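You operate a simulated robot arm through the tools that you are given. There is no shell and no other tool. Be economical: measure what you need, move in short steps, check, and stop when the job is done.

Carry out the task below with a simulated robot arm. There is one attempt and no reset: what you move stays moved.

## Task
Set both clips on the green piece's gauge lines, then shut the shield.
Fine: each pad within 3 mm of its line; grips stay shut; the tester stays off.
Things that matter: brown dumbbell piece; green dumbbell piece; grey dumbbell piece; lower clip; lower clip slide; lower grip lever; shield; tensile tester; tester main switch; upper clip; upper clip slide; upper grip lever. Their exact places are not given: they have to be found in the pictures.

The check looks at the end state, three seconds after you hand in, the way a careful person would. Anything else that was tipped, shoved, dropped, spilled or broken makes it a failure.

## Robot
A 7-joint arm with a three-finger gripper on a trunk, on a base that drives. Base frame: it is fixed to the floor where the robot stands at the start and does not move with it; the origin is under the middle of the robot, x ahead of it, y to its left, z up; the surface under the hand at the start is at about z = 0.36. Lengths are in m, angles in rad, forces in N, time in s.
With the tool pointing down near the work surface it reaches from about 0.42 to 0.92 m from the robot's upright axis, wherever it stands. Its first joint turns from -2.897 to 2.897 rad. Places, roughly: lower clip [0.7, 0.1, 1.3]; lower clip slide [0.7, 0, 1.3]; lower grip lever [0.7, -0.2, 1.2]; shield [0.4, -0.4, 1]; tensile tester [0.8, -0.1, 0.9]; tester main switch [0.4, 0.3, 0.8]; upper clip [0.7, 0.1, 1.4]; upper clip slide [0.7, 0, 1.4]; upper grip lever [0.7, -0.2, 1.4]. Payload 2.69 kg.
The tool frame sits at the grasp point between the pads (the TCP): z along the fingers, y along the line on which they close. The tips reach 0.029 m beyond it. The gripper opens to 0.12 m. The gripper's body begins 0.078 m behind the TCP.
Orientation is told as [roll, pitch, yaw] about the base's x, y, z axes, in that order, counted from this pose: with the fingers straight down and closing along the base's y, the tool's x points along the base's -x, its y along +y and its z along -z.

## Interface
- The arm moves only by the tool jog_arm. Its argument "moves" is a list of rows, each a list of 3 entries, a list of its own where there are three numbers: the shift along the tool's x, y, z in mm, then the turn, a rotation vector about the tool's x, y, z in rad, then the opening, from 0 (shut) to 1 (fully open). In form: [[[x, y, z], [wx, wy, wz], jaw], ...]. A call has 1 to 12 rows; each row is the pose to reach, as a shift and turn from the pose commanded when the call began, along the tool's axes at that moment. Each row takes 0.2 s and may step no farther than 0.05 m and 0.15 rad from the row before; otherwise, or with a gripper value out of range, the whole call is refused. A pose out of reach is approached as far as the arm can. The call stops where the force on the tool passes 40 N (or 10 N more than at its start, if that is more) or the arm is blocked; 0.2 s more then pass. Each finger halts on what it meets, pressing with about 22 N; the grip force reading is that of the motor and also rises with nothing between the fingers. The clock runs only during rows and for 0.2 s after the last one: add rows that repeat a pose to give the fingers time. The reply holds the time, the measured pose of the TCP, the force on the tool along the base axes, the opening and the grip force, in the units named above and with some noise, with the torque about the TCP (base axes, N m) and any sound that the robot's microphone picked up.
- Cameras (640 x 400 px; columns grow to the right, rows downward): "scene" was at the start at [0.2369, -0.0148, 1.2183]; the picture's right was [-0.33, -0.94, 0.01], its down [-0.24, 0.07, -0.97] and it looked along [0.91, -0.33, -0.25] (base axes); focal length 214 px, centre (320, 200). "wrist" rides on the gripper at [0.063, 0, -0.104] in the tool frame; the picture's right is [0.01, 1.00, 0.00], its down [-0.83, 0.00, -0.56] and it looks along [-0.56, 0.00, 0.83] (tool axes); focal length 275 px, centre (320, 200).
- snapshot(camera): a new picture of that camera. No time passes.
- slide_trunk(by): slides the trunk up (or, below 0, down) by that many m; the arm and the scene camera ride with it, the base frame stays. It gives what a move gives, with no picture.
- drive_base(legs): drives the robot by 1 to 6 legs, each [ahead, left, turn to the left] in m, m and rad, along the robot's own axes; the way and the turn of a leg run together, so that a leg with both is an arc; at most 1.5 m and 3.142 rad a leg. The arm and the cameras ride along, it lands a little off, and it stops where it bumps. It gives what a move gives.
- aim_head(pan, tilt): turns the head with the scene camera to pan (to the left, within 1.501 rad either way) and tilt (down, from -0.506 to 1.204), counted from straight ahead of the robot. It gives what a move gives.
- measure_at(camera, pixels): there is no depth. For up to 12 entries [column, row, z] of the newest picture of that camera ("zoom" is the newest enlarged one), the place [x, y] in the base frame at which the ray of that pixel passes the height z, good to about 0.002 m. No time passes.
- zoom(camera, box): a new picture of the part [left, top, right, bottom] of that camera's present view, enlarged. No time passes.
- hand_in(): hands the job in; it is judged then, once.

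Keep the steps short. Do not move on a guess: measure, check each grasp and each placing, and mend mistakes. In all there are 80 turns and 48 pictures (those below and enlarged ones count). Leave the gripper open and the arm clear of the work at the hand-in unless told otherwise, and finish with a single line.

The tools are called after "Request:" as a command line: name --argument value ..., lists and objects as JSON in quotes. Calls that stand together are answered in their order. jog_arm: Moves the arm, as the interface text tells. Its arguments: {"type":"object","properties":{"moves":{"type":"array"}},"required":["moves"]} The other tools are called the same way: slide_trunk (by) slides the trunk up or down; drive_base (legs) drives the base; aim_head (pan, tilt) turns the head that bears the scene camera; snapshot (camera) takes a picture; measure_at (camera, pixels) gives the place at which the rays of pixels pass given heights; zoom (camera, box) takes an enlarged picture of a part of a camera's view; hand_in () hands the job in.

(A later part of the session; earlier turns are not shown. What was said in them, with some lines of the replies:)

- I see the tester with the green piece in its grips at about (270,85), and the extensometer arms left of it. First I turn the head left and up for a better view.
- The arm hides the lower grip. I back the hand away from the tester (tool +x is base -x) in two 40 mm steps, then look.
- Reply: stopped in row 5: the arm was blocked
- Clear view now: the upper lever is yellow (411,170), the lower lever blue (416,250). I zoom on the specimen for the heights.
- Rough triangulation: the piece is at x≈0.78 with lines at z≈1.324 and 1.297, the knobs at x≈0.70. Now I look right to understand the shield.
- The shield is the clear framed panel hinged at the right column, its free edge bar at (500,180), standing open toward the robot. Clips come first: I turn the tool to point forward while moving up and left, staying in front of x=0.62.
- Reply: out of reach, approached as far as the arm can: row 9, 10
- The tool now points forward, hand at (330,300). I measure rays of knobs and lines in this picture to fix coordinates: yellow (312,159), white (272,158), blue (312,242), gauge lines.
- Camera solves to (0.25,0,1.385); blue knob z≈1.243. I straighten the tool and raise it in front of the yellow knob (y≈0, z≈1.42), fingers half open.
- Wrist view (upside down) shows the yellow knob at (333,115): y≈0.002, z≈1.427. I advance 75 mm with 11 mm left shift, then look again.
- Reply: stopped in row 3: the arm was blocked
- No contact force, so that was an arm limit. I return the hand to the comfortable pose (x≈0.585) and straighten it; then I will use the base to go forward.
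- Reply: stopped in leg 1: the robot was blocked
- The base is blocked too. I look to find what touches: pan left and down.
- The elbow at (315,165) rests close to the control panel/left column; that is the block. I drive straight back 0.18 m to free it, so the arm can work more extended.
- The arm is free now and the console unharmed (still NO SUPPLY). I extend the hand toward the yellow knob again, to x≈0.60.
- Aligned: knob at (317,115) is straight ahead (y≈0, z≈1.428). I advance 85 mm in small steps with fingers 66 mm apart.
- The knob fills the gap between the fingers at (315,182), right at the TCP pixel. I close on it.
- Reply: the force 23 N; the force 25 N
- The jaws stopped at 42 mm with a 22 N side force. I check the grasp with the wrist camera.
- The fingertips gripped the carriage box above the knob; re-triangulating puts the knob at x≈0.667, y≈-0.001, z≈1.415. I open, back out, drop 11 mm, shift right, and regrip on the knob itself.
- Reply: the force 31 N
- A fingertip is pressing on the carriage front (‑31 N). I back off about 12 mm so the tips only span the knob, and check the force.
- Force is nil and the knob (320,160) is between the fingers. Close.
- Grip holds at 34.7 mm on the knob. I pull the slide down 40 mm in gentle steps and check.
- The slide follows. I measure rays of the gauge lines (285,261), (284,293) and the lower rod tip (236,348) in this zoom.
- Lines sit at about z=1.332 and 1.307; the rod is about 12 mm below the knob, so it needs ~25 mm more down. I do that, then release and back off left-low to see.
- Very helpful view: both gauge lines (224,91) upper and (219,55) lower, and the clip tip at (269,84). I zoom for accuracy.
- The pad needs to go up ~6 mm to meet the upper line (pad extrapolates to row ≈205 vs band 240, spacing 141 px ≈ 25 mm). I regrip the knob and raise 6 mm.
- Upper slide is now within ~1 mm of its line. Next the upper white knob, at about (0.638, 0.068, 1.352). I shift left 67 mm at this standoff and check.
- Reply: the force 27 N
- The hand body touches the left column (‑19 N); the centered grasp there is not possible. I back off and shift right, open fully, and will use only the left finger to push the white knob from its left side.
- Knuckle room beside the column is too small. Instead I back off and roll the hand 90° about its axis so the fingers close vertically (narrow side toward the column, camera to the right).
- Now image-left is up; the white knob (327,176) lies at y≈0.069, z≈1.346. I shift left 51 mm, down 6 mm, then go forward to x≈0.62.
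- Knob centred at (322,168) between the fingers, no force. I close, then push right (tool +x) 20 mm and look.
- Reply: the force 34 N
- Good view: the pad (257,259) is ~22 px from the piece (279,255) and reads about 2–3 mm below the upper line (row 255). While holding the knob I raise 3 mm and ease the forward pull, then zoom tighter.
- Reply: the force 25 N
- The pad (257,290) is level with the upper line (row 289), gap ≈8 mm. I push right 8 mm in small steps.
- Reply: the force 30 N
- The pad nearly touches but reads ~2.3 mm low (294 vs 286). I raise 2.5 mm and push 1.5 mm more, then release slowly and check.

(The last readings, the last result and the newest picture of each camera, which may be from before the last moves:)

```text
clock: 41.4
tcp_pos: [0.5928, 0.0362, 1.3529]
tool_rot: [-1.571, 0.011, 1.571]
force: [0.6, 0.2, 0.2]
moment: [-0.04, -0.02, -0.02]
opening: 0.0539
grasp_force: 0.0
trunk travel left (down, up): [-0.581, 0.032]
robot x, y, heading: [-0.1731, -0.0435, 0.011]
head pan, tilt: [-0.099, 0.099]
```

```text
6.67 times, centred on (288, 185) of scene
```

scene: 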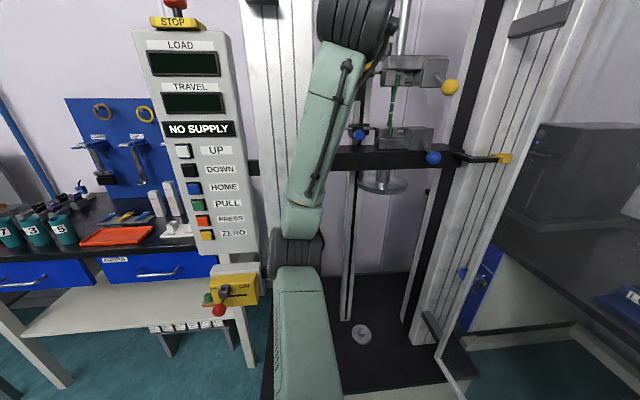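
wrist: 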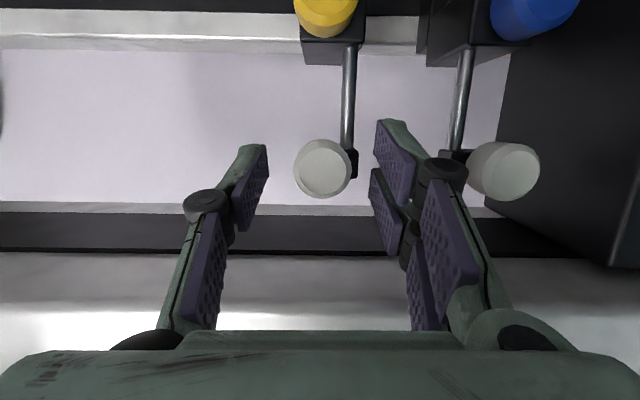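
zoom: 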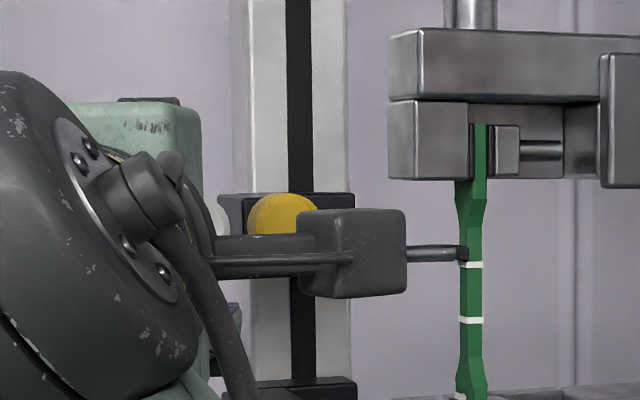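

Pad now touches but sits ~4.5 mm high (254 vs 264). I regrip at the same place, lower 4.5 mm, let it settle, then check before releasing.

Request:
jog_arm --moves '[[[0, 0, 30], [0, 0, 0], 0.45], [[0, 0, 30], [0, 0, 0], 0.1], [[0, 0, 30], [0, 0, 0], 0.1], [[0, 0, 30], [0, 0, 0], 0.1], [[0, 2, 30], [0, 0, 0], 0.1], [[0, 4.5, 30], [0, 0, 0], 0.1], [[0, 4.5, 30], [0, 0, 0], 0.1], [[0, 4.5, 30], [0, 0, 0], 0.1]]'

Request:
zoom --camera "scene" --box '[280, 165, 344, 205]'

```text
clock: 43.1
tcp_pos: [0.6224, 0.0355, 1.3465]
tool_rot: [-1.568, 0.012, 1.573]
force: [2.4, 0.3, 3.2]
moment: [-0.02, -0.35, -0.01]
opening: 0.0265
grasp_force: 44.9
trunk travel left (down, up): [-0.581, 0.032]
robot x, y, heading: [-0.1734, -0.0487, 0.012]
head pan, tilt: [-0.099, 0.099]
```

```text
10.00 times, centred on (312, 185) of scene
```

zoom: 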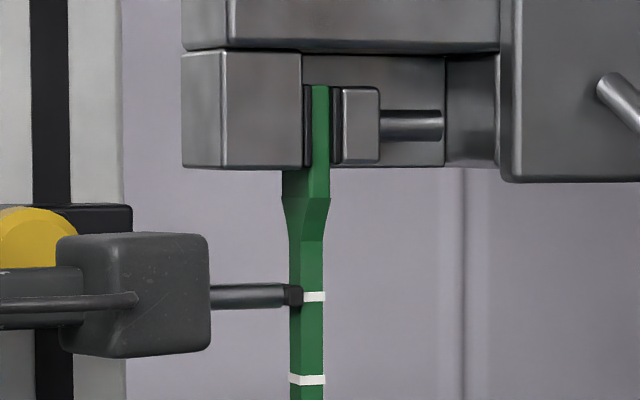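

Pad (294,294) is on the upper line (296), less than 1 mm off, in contact. I release, back off, and move to face the blue knob (y≈0, z≈1.26) with the same vertical grip.

Request:
jog_arm --moves '[[[0, 0, 0], [0, 0, 0], 0.4], [[0, 0, 0], [0, 0, 0], 0.4], [[0, 0, -40], [0, 0, 0], 0.4], [[12, 0, -60], [0, 0, 0], 0.45], [[36, 40, -60], [0, 0, 0], 0.45], [[36, 86, -60], [0, 0, 0], 0.5], [[36, 86, -50], [0, 0, 0], 0.5]]'

Request:
snapshot --camera "wrist"

```text
clock: 44.8
tcp_pos: [0.5724, -0.0016, 1.2628]
tool_rot: [-1.569, 0.013, 1.571]
force: [-0.1, -0.2, -0.1]
moment: [0.0, 0.02, 0.02]
opening: 0.0602
grasp_force: 0.0
trunk travel left (down, up): [-0.581, 0.032]
robot x, y, heading: [-0.1722, -0.0424, 0.01]
head pan, tilt: [-0.099, 0.099]
```

```text
7 pictures are left
```

wrist: 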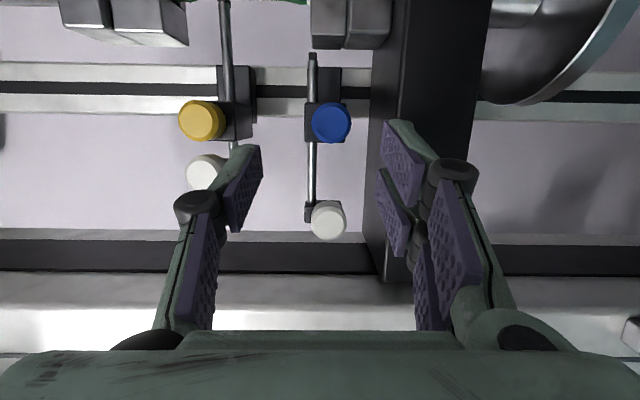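

Blue knob (331,122): x≈0.663, z≈1.256; the black beam top lies near z≈1.217 just below. I narrow the opening to 44 mm, set z≈1.258, and advance to x≈0.645.

Request:
jog_arm --moves '[[[0, 5, 0], [0, 0, 0], 0.365], [[0, 5, 20], [0, 0, 0], 0.365], [[0, 5, 45], [0, 0, 0], 0.365], [[0, 5, 60], [0, 0, 0], 0.365], [[0, 5, 72], [0, 0, 0], 0.365], [[0, 5, 72], [0, 0, 0], 0.365]]'

```text
clock: 46.1
tcp_pos: [0.6457, -0.0001, 1.2564]
tool_rot: [-1.569, 0.012, 1.572]
force: [-0.5, -0.4, 0.6]
moment: [0.02, -0.04, -0.02]
opening: 0.0438
grasp_force: 0.0
trunk travel left (down, up): [-0.581, 0.032]
robot x, y, heading: [-0.1737, -0.0446, 0.01]
head pan, tilt: [-0.099, 0.099]
```

No contact on the way in. I close on the blue knob.

Request:
jog_arm --moves '[[[0, 0, 0], [0, 0, 0], 0.2], [[0, 0, 0], [0, 0, 0], 0.1], [[0, 0, 0], [0, 0, 0], 0.1], [[0, 0, 0], [0, 0, 0], 0.1]]'

```text
clock: 47.1
tcp_pos: [0.645, 0.0004, 1.258]
tool_rot: [-1.571, 0.014, 1.573]
force: [-1.3, 1.2, -0.1]
moment: [0.1, -0.48, -0.12]
opening: 0.0266
grasp_force: 43.4
trunk travel left (down, up): [-0.581, 0.032]
robot x, y, heading: [-0.1706, -0.0426, 0.01]
head pan, tilt: [-0.099, 0.099]
```

Held at 26.6 mm (same as the white knob vertically). I raise the slide 39 mm in steps and zoom.

Request:
jog_arm --moves '[[[0, -10, 0], [0, 0, 0], 0.1], [[0, -20, 0], [0, 0, 0], 0.1], [[0, -30, 0], [0, 0, 0], 0.1], [[0, -39, 0], [0, 0, 0], 0.1], [[0, -39, 0], [0, 0, 0], 0.1], [[0, -39, 0], [0, 0, 0], 0.1]]'

Request:
zoom --camera "scene" --box '[248, 160, 344, 220]'

```text
clock: 48.5
tcp_pos: [0.6438, -0.0001, 1.2965]
tool_rot: [-1.569, 0.01, 1.572]
force: [-2.7, -2.1, -0.5]
moment: [0.09, -0.16, -0.07]
opening: 0.0264
grasp_force: 44.9
trunk travel left (down, up): [-0.581, 0.032]
robot x, y, heading: [-0.176, -0.0428, 0.011]
head pan, tilt: [-0.099, 0.099]
```

```text
6.67 times, centred on (296, 190) of scene
```

zoom: 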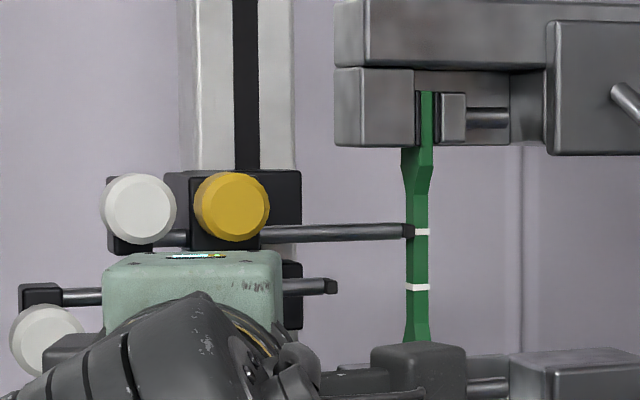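

Superb: lower pad (331,286) is level with the lower line (287), upper pad on its line (231). I release with a small opening, back out, and move in front of the lower white knob (y≈0.069, same height).

Request:
jog_arm --moves '[[[0, 0, 0], [0, 0, 0], 0.28], [[0, 0, 0], [0, 0, 0], 0.28], [[0, 0, -30], [0, 0, 0], 0.3], [[0, 0, -65], [0, 0, 0], 0.35], [[-35, 0, -65], [0, 0, 0], 0.35], [[-69, 0, -65], [0, 0, 0], 0.35], [[-69, 0, -40], [0, 0, 0], 0.35], [[-69, 0, -23], [0, 0, 0], 0.35], [[-69, 0, -23], [0, 0, 0], 0.35]]'

Request:
snapshot --camera "wrist"

```text
clock: 50.5
tcp_pos: [0.6211, 0.0685, 1.2947]
tool_rot: [-1.567, 0.011, 1.572]
force: [0.1, 0.3, 0.1]
moment: [0.03, 0.0, -0.01]
opening: 0.0419
grasp_force: 0.1
trunk travel left (down, up): [-0.581, 0.032]
robot x, y, heading: [-0.1764, -0.0471, 0.01]
head pan, tilt: [-0.099, 0.099]
```

```text
5 pictures are left
```

wrist: 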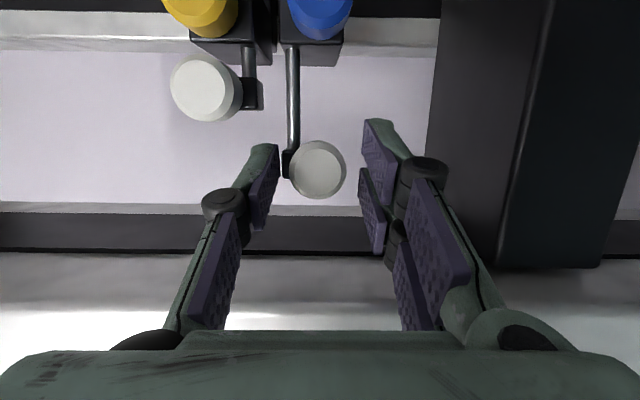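

Knob (318,170) is centred. I close and push right 31 mm in steps.

Request:
jog_arm --moves '[[[0, 0, 0], [0, 0, 0], 0.1], [[0, 0, 0], [0, 0, 0], 0.1], [[0, 0, 0], [0, 0, 0], 0.1], [[6, 0, 0], [0, 0, 0], 0.1], [[12, 0, 0], [0, 0, 0], 0.1], [[18, 0, 0], [0, 0, 0], 0.1], [[24, 0, 0], [0, 0, 0], 0.1], [[28, 0, 0], [0, 0, 0], 0.1], [[31, 0, 0], [0, 0, 0], 0.1], [[33, 0, 0], [0, 0, 0], 0.1], [[33, 0, 0], [0, 0, 0], 0.1]]'

Request:
zoom --camera "scene" --box '[248, 160, 344, 220]'

```text
clock: 53.0
tcp_pos: [0.6265, 0.0361, 1.2917]
tool_rot: [-1.566, 0.013, 1.571]
force: [32.7, 5.2, -2.4]
moment: [0.08, -0.07, 0.1]
opening: 0.0263
grasp_force: 45.0
trunk travel left (down, up): [-0.581, 0.032]
robot x, y, heading: [-0.1751, -0.047, 0.016]
head pan, tilt: [-0.099, 0.099]
```

```text
6.67 times, centred on (296, 190) of scene
```

zoom: 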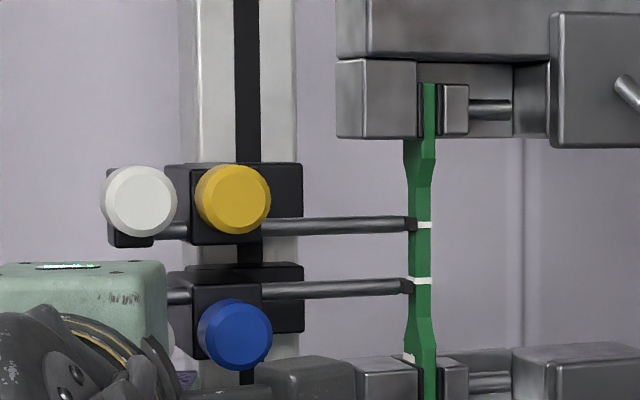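

Lower pad touches but reads ~2 mm low because the grip pulls the arm forward and down (33 N). I push 1.5 mm more, release and regrip at the commanded height to recentre it, then release and back off.

Request:
jog_arm --moves '[[[1.5, -0.3, 0], [0, 0, 0], 0.1], [[1.5, -0.3, 0], [0, 0, 0], 0.1], [[1.5, -0.3, 0], [0, 0, 0], 0.33], [[1.5, -0.3, 0], [0, 0, 0], 0.33], [[1.5, -0.3, 0], [0, 0, 0], 0.1], [[1.5, -0.3, 0], [0, 0, 0], 0.1], [[1.5, -0.3, 0], [0, 0, 0], 0.1], [[1.5, -0.3, 0], [0, 0, 0], 0.1]]'

```text
clock: 54.8
tcp_pos: [0.6222, 0.0338, 1.2954]
tool_rot: [-1.569, 0.012, 1.572]
force: [-6.6, -1.1, -5.6]
moment: [-0.05, 0.26, -0.08]
opening: 0.0258
grasp_force: 45.4
trunk travel left (down, up): [-0.581, 0.032]
robot x, y, heading: [-0.173, -0.0492, 0.012]
head pan, tilt: [-0.099, 0.099]
```

Now z reads 1.2954, as at the slide setting. I release, back off 70 mm and verify.

Request:
jog_arm --moves '[[[0, 0, 0], [0, 0, 0], 0.33], [[0, 0, 0], [0, 0, 0], 0.33], [[0, 0, -35], [0, 0, 0], 0.33], [[0, 0, -70], [0, 0, 0], 0.33]]'

Request:
zoom --camera "scene" --box '[248, 160, 344, 220]'

```text
clock: 55.8
tcp_pos: [0.5506, 0.0341, 1.2959]
tool_rot: [-1.569, 0.013, 1.571]
force: [0.7, -0.3, -0.9]
moment: [0.03, 0.0, 0.01]
opening: 0.0395
grasp_force: 0.2
trunk travel left (down, up): [-0.581, 0.032]
robot x, y, heading: [-0.1749, -0.046, 0.009]
head pan, tilt: [-0.099, 0.099]
```

```text
6.67 times, centred on (296, 190) of scene
```

zoom: 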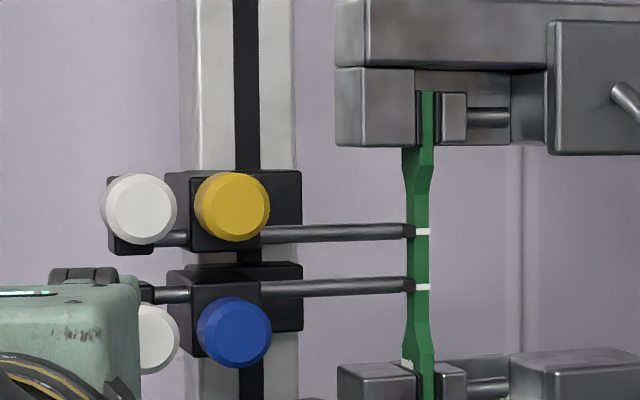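

Both pads sit on their lines (231/231 and 285/287). Now the shield: from earlier views its hinge is near (0.60,-0.35) and its free edge near (0.2,-0.53). I drive back 0.22 m and right 0.15 m to get the arm to the outer side, then look right.

Request:
drive_base --legs '[[-0.22, 0, 0], [0, -0.15, 0]]'

Request:
aim_head --pan -0.6 --tilt 0.4

Request:
snapshot --camera "scene"

```text
clock: 58.5
tcp_pos: [0.3323, -0.0589, 1.2955]
tool_rot: [-1.569, 0.011, 1.571]
force: [0.2, 0.6, -0.8]
moment: [0.01, -0.01, -0.02]
opening: 0.0395
grasp_force: 0.1
trunk travel left (down, up): [-0.581, 0.032]
robot x, y, heading: [-0.3973, -0.1382, 0.022]
head pan, tilt: [-0.099, 0.099]
stopped in leg 2: the robot was blocked; the commanded pose is now the measured one
```

```text
clock: 59.4
tcp_pos: [0.3326, -0.059, 1.296]
tool_rot: [-1.569, 0.009, 1.57]
force: [-0.7, -0.1, 1.0]
moment: [-0.01, -0.01, -0.03]
opening: 0.0397
grasp_force: 0.1
trunk travel left (down, up): [-0.581, 0.032]
robot x, y, heading: [-0.3924, -0.1407, 0.015]
head pan, tilt: [-0.6, 0.4]
```

```text
2 pictures are left
```

scene: 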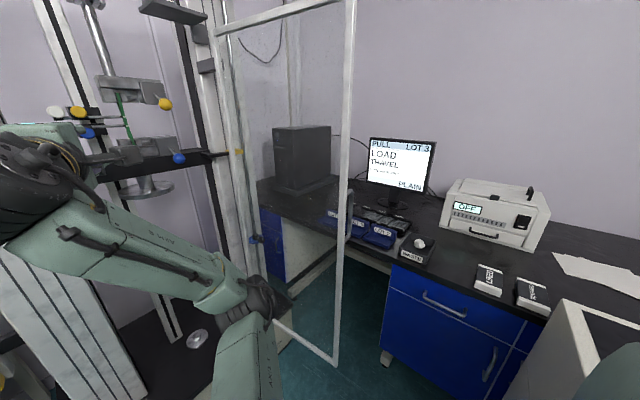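

Clear view: the shield's free bar runs (350,0)–(337,362), with a handle at (347,215); bottom rail runs to the hinge. I take rays of the bar, handle and box.

Request:
measure_at --camera "scene" --pixels '[[337, 362, 0.4], [337, 362, 0.5], [337, 362, 0.6], [280, 325, 0.5], [280, 325, 0.6], [345, 215, 1.1], [345, 215, 1.0], [345, 240, 1.0], [385, 355, 0.0], [400, 262, 0.75], [565, 305, 0.6], [195, 340, 0.4]]'

```text
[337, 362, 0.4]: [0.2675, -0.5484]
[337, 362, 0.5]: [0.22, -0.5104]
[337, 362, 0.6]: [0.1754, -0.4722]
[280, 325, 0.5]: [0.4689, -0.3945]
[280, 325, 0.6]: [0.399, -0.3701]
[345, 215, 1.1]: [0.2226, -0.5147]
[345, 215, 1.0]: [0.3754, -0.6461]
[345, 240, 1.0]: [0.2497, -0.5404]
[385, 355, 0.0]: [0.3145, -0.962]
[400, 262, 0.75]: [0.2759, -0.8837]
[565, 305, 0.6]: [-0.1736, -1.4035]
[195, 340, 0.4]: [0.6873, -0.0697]
```

Free end is at about (0.22,-0.51), panel ~0.41 m long toward the hinge (0.59,-0.33), handle at z≈1.1. I drive back 0.1 m, slightly left off the white box, then close the fist and sweep the hand right, in front of the free edge (x≤0.14).

Request:
drive_base --legs '[[-0.1, 0.02, 0]]'

Request:
jog_arm --moves '[[[0, 0, -40], [0, 0, 0], 0], [[20, 0, -80], [0, 0, 0], 0], [[60, 0, -95], [0, 0, 0], 0], [[105, 0, -95], [0, 0, 0], 0], [[150, 0, -95], [0, 0, 0], 0], [[195, 0, -95], [0, 0, 0], 0], [[240, 0, -95], [0, 0, 0], 0]]'

```text
clock: 60.6
tcp_pos: [0.2339, -0.0414, 1.2962]
tool_rot: [-1.571, 0.009, 1.57]
force: [-0.4, 0.3, 1.1]
moment: [0.02, 0.03, -0.06]
opening: 0.0395
grasp_force: 0.1
trunk travel left (down, up): [-0.581, 0.032]
robot x, y, heading: [-0.4885, -0.1209, 0.006]
head pan, tilt: [-0.6, 0.4]
```

```text
clock: 62.2
tcp_pos: [0.1365, -0.2825, 1.3]
tool_rot: [-1.571, 0.008, 1.569]
force: [0.1, 0.6, 0.4]
moment: [0.01, 0.0, -0.01]
opening: 0.0
grasp_force: 22.2
trunk travel left (down, up): [-0.581, 0.032]
robot x, y, heading: [-0.49, -0.1188, 0.019]
head pan, tilt: [-0.6, 0.4]
```

Free travel. I continue right to y≈-0.6.

Request:
jog_arm --moves '[[[45, 0, 0], [0, 0, 0], 0], [[90, 0, 0], [0, 0, 0], 0], [[135, 0, 0], [0, 0, 0], 0], [[180, 0, 0], [0, 0, 0], 0], [[225, 0, 0], [0, 0, 0], 0], [[270, 0, 0], [0, 0, 0], 0], [[310, 0, 0], [0, 0, 0], 0]]'

```text
clock: 63.8
tcp_pos: [0.1409, -0.5914, 1.2979]
tool_rot: [-1.571, 0.009, 1.57]
force: [0.2, -0.1, 0.2]
moment: [0.0, 0.0, 0.01]
opening: 0.0
grasp_force: 22.1
trunk travel left (down, up): [-0.581, 0.032]
robot x, y, heading: [-0.4888, -0.1181, 0.014]
head pan, tilt: [-0.6, 0.4]
```

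Now forward 150 mm along the outer side of the panel, then a picture to confirm I'm behind it.

Request:
jog_arm --moves '[[[0, 0, 45], [0, 0, 0], 0], [[0, 0, 90], [0, 0, 0], 0], [[0, 0, 130], [0, 0, 0], 0], [[0, 0, 155], [0, 0, 0], 0]]'

Request:
snapshot --camera "scene"

```text
clock: 64.8
tcp_pos: [0.2954, -0.5923, 1.3009]
tool_rot: [-1.57, 0.008, 1.57]
force: [0.1, 0.3, 0.2]
moment: [-0.01, 0.0, -0.01]
opening: 0.0001
grasp_force: 22.2
trunk travel left (down, up): [-0.581, 0.032]
robot x, y, heading: [-0.4886, -0.1198, 0.017]
head pan, tilt: [-0.6, 0.4]
```

```text
1 pictures are left
```

scene: 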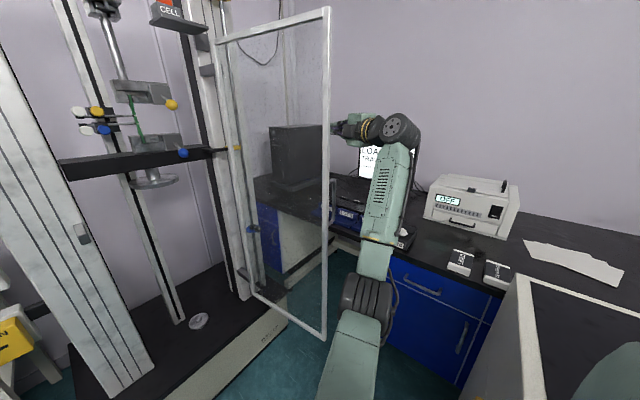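

The hand is on the outer side, behind the free bar (327,10)-(325,338). A catch shows on the left column at (82,233). I take rays for exact geometry.

Request:
measure_at --camera "scene" --pixels '[[325, 338, 0.4], [325, 338, 0.5], [325, 338, 0.55], [255, 293, 0.4], [255, 293, 0.5], [255, 293, 0.55], [327, 200, 1.1], [327, 200, 1.0], [82, 233, 1.1], [82, 233, 1.05], [120, 390, 0.4], [62, 250, 1.05]]'

```text
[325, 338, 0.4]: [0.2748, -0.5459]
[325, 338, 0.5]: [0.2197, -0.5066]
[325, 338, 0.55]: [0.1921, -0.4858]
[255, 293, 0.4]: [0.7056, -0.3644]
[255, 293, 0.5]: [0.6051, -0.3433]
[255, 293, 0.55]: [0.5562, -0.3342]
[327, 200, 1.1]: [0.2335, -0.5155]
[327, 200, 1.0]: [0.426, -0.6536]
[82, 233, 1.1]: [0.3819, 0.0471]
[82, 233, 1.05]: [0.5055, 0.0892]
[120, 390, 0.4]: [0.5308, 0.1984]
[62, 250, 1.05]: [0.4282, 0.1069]
```

Geometry: hinge (0.605,-0.343), free end (0.220,-0.508), length 0.42 m. I swing it slowly: side of the fist pushes the free bar toward +y up to the panel pointing straight at the robot.

Request:
jog_arm --moves '[[[-35, 0, -20], [0, 0, 0], 0], [[-65, 0, -35], [0, 0, 0], 0], [[-85, 0, -35], [0, 0, 0], 0], [[-105, 0, -35], [0, 0, 0], 0], [[-125, 0, -35], [0, 0, 0], 0], [[-145, 0, -35], [0, 0, 0], 0], [[-165, 0, -35], [0, 0, 0], 0], [[-185, 0, -35], [0, 0, 0], 0], [[-205, 0, -36], [0, 0, 0], 0], [[-228, 0, -37], [0, 0, 0], 0]]'

```text
clock: 67.0
tcp_pos: [0.2581, -0.362, 1.298]
tool_rot: [-1.57, 0.009, 1.571]
force: [-2.5, 0.2, 2.2]
moment: [0.0, 0.04, 0.08]
opening: 0.0
grasp_force: 21.8
trunk travel left (down, up): [-0.581, 0.032]
robot x, y, heading: [-0.4898, -0.1158, 0.015]
head pan, tilt: [-0.6, 0.4]
```

Little resistance; the panel follows. I continue along the arc.

Request:
jog_arm --moves '[[[-28, 0, -5], [0, 0, 0], 0], [[-55, 0, -6], [0, 0, 0], 0], [[-80, 0, -6], [0, 0, 0], 0], [[-108, 0, 1], [0, 0, 0], 0], [[-136, 0, 8], [0, 0, 0], 0], [[-165, 0, 14], [0, 0, 0], 0], [[-194, 0, 26], [0, 0, 0], 0], [[-224, 0, 38], [0, 0, 0], 0], [[-253, 0, 49], [0, 0, 0], 0], [[-279, 0, 69], [0, 0, 0], 0], [[-305, 0, 90], [0, 0, 0], 0], [[-331, 0, 111], [0, 0, 0], 0]]'

```text
clock: 69.6
tcp_pos: [0.3687, -0.032, 1.2958]
tool_rot: [-1.571, 0.008, 1.57]
force: [0.0, 0.3, 0.3]
moment: [0.01, -0.02, -0.01]
opening: 0.0
grasp_force: 22.1
trunk travel left (down, up): [-0.581, 0.032]
robot x, y, heading: [-0.4884, -0.1183, 0.013]
head pan, tilt: [-0.6, 0.4]
```

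I press on toward the closed plane, in small steps, watching the force (tip limit x≈0.58).

Request:
jog_arm --moves '[[[-22, 0, 28], [0, 0, 0], 0], [[-44, 0, 56], [0, 0, 0], 0], [[-65, 0, 84], [0, 0, 0], 0], [[-72, 0, 108], [0, 0, 0], 0], [[-80, 0, 132], [0, 0, 0], 0], [[-84, 0, 150], [0, 0, 0], 0], [[-84, 0, 165], [0, 0, 0], 0], [[-84, 0, 175], [0, 0, 0], 0]]'

```text
clock: 70.5
tcp_pos: [0.4558, 0.0306, 1.2957]
tool_rot: [-1.565, 0.01, 1.566]
force: [-15.9, -3.6, -1.5]
moment: [-0.09, 0.08, 0.17]
opening: 0.0
grasp_force: 21.6
trunk travel left (down, up): [-0.581, 0.032]
robot x, y, heading: [-0.4939, -0.121, 0.011]
head pan, tilt: [-0.6, 0.4]
stopped in row 4: the force on the tool passed its limit at 112 N (the readings are from after the stop); the commanded pose is now the measured one
```

Hard stop at tip x≈0.485 — consistent with the tester standing slightly turned (clip rods also drifted +x when pushed right), so the panel is likely shut. I press gently once more to confirm.

Request:
jog_arm --moves '[[[0, 0, 1], [0, 0, 0], 0], [[0, 0, 2], [0, 0, 0], 0], [[0, 0, 3], [0, 0, 0], 0], [[0, 0, 3], [0, 0, 0], 0]]'

```text
clock: 71.3
tcp_pos: [0.4561, 0.0319, 1.293]
tool_rot: [-1.563, 0.012, 1.565]
force: [-18.9, -4.7, -5.1]
moment: [-0.07, 0.19, 0.32]
opening: 0.0
grasp_force: 22.1
trunk travel left (down, up): [-0.581, 0.032]
robot x, y, heading: [-0.4898, -0.1191, 0.014]
head pan, tilt: [-0.6, 0.4]
stopped in row 3: the force on the tool passed its limit at 43 N (the readings are from after the stop); the commanded pose is now the measured one
```

Rigid, and the contact force direction (-18.9,-4.7) matches a panel lying at the tester's own ~14° turn. I back straight off, open the gripper, and take the last picture.

Request:
jog_arm --moves '[[[0, 0, -20], [0, 0, 0], 0], [[10, 0, -60], [0, 0, 0], 0.3], [[50, 0, -105], [0, 0, 0], 0.5], [[95, 0, -120], [0, 0, 0], 0.5], [[140, 0, -130], [0, 0, 0], 0.5], [[185, 0, -140], [0, 0, 0], 0.5], [[230, 0, -150], [0, 0, 0], 0.5], [[270, 0, -150], [0, 0, 0], 0.5]]'

Request:
aim_head --pan -0.15 --tilt 0.15

Request:
zoom --camera "scene" --box '[160, 40, 480, 340]'

```text
refused: row 3 steps farther than a row can; nothing moved
```

```text
clock: 72.2
tcp_pos: [0.4551, 0.0304, 1.2941]
tool_rot: [-1.561, 0.015, 1.567]
force: [-29.5, -8.5, -7.3]
moment: [-0.24, 0.29, 0.47]
opening: 0.0001
grasp_force: 21.9
trunk travel left (down, up): [-0.581, 0.032]
robot x, y, heading: [-0.4914, -0.1218, 0.011]
head pan, tilt: [-0.15, 0.15]
```

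```text
1.33 times, centred on (320, 190) of scene
```

zoom: 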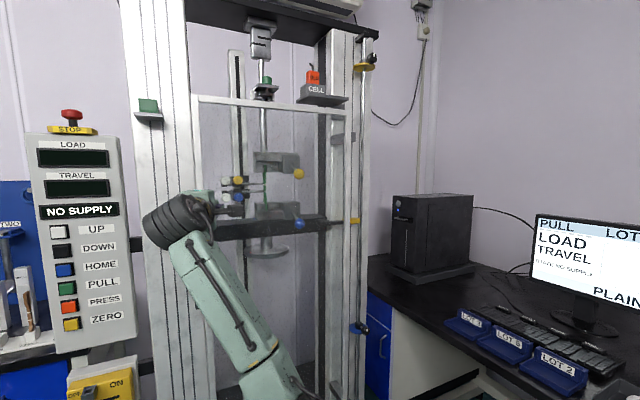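

The picture shows the shield shut across the columns (top bar (195,97)–(350,112)), NO SUPPLY still showing. The retreat was refused for a too-long step, so I back off now in shorter rows and open the gripper.

Request:
jog_arm --moves '[[[0, 0, -10], [0, 0, 0], 0], [[0, 0, -35], [0, 0, 0], 0], [[0, 0, -75], [0, 0, 0], 0.2], [[0, 0, -110], [0, 0, 0], 0.5], [[0, 0, -140], [0, 0, 0], 0.5], [[0, 0, -160], [0, 0, 0], 0.5]]'

```text
clock: 73.6
tcp_pos: [0.2983, 0.0332, 1.2931]
tool_rot: [-1.561, 0.011, 1.567]
force: [-0.1, -0.6, -0.4]
moment: [0.01, 0.0, 0.0]
opening: 0.0599
grasp_force: 0.1
trunk travel left (down, up): [-0.581, 0.032]
robot x, y, heading: [-0.4944, -0.1172, 0.013]
head pan, tilt: [-0.15, 0.15]
```

The hand is clear with no force on it and the gripper is open. I hand in.

Request:
hand_in

```text
The job is handed in.
```

I set both clip pads on the green piece's gauge lines, each about 1 mm or less off in the last close view, and shut the shield against its stop; the tester still showed NO SUPPLY. Along the way the hand touched the left column, the elbow was blocked near the control panel, and the base bumped a white box on the right. I saw no damage, but I had no pictures left to check after backing the arm away.
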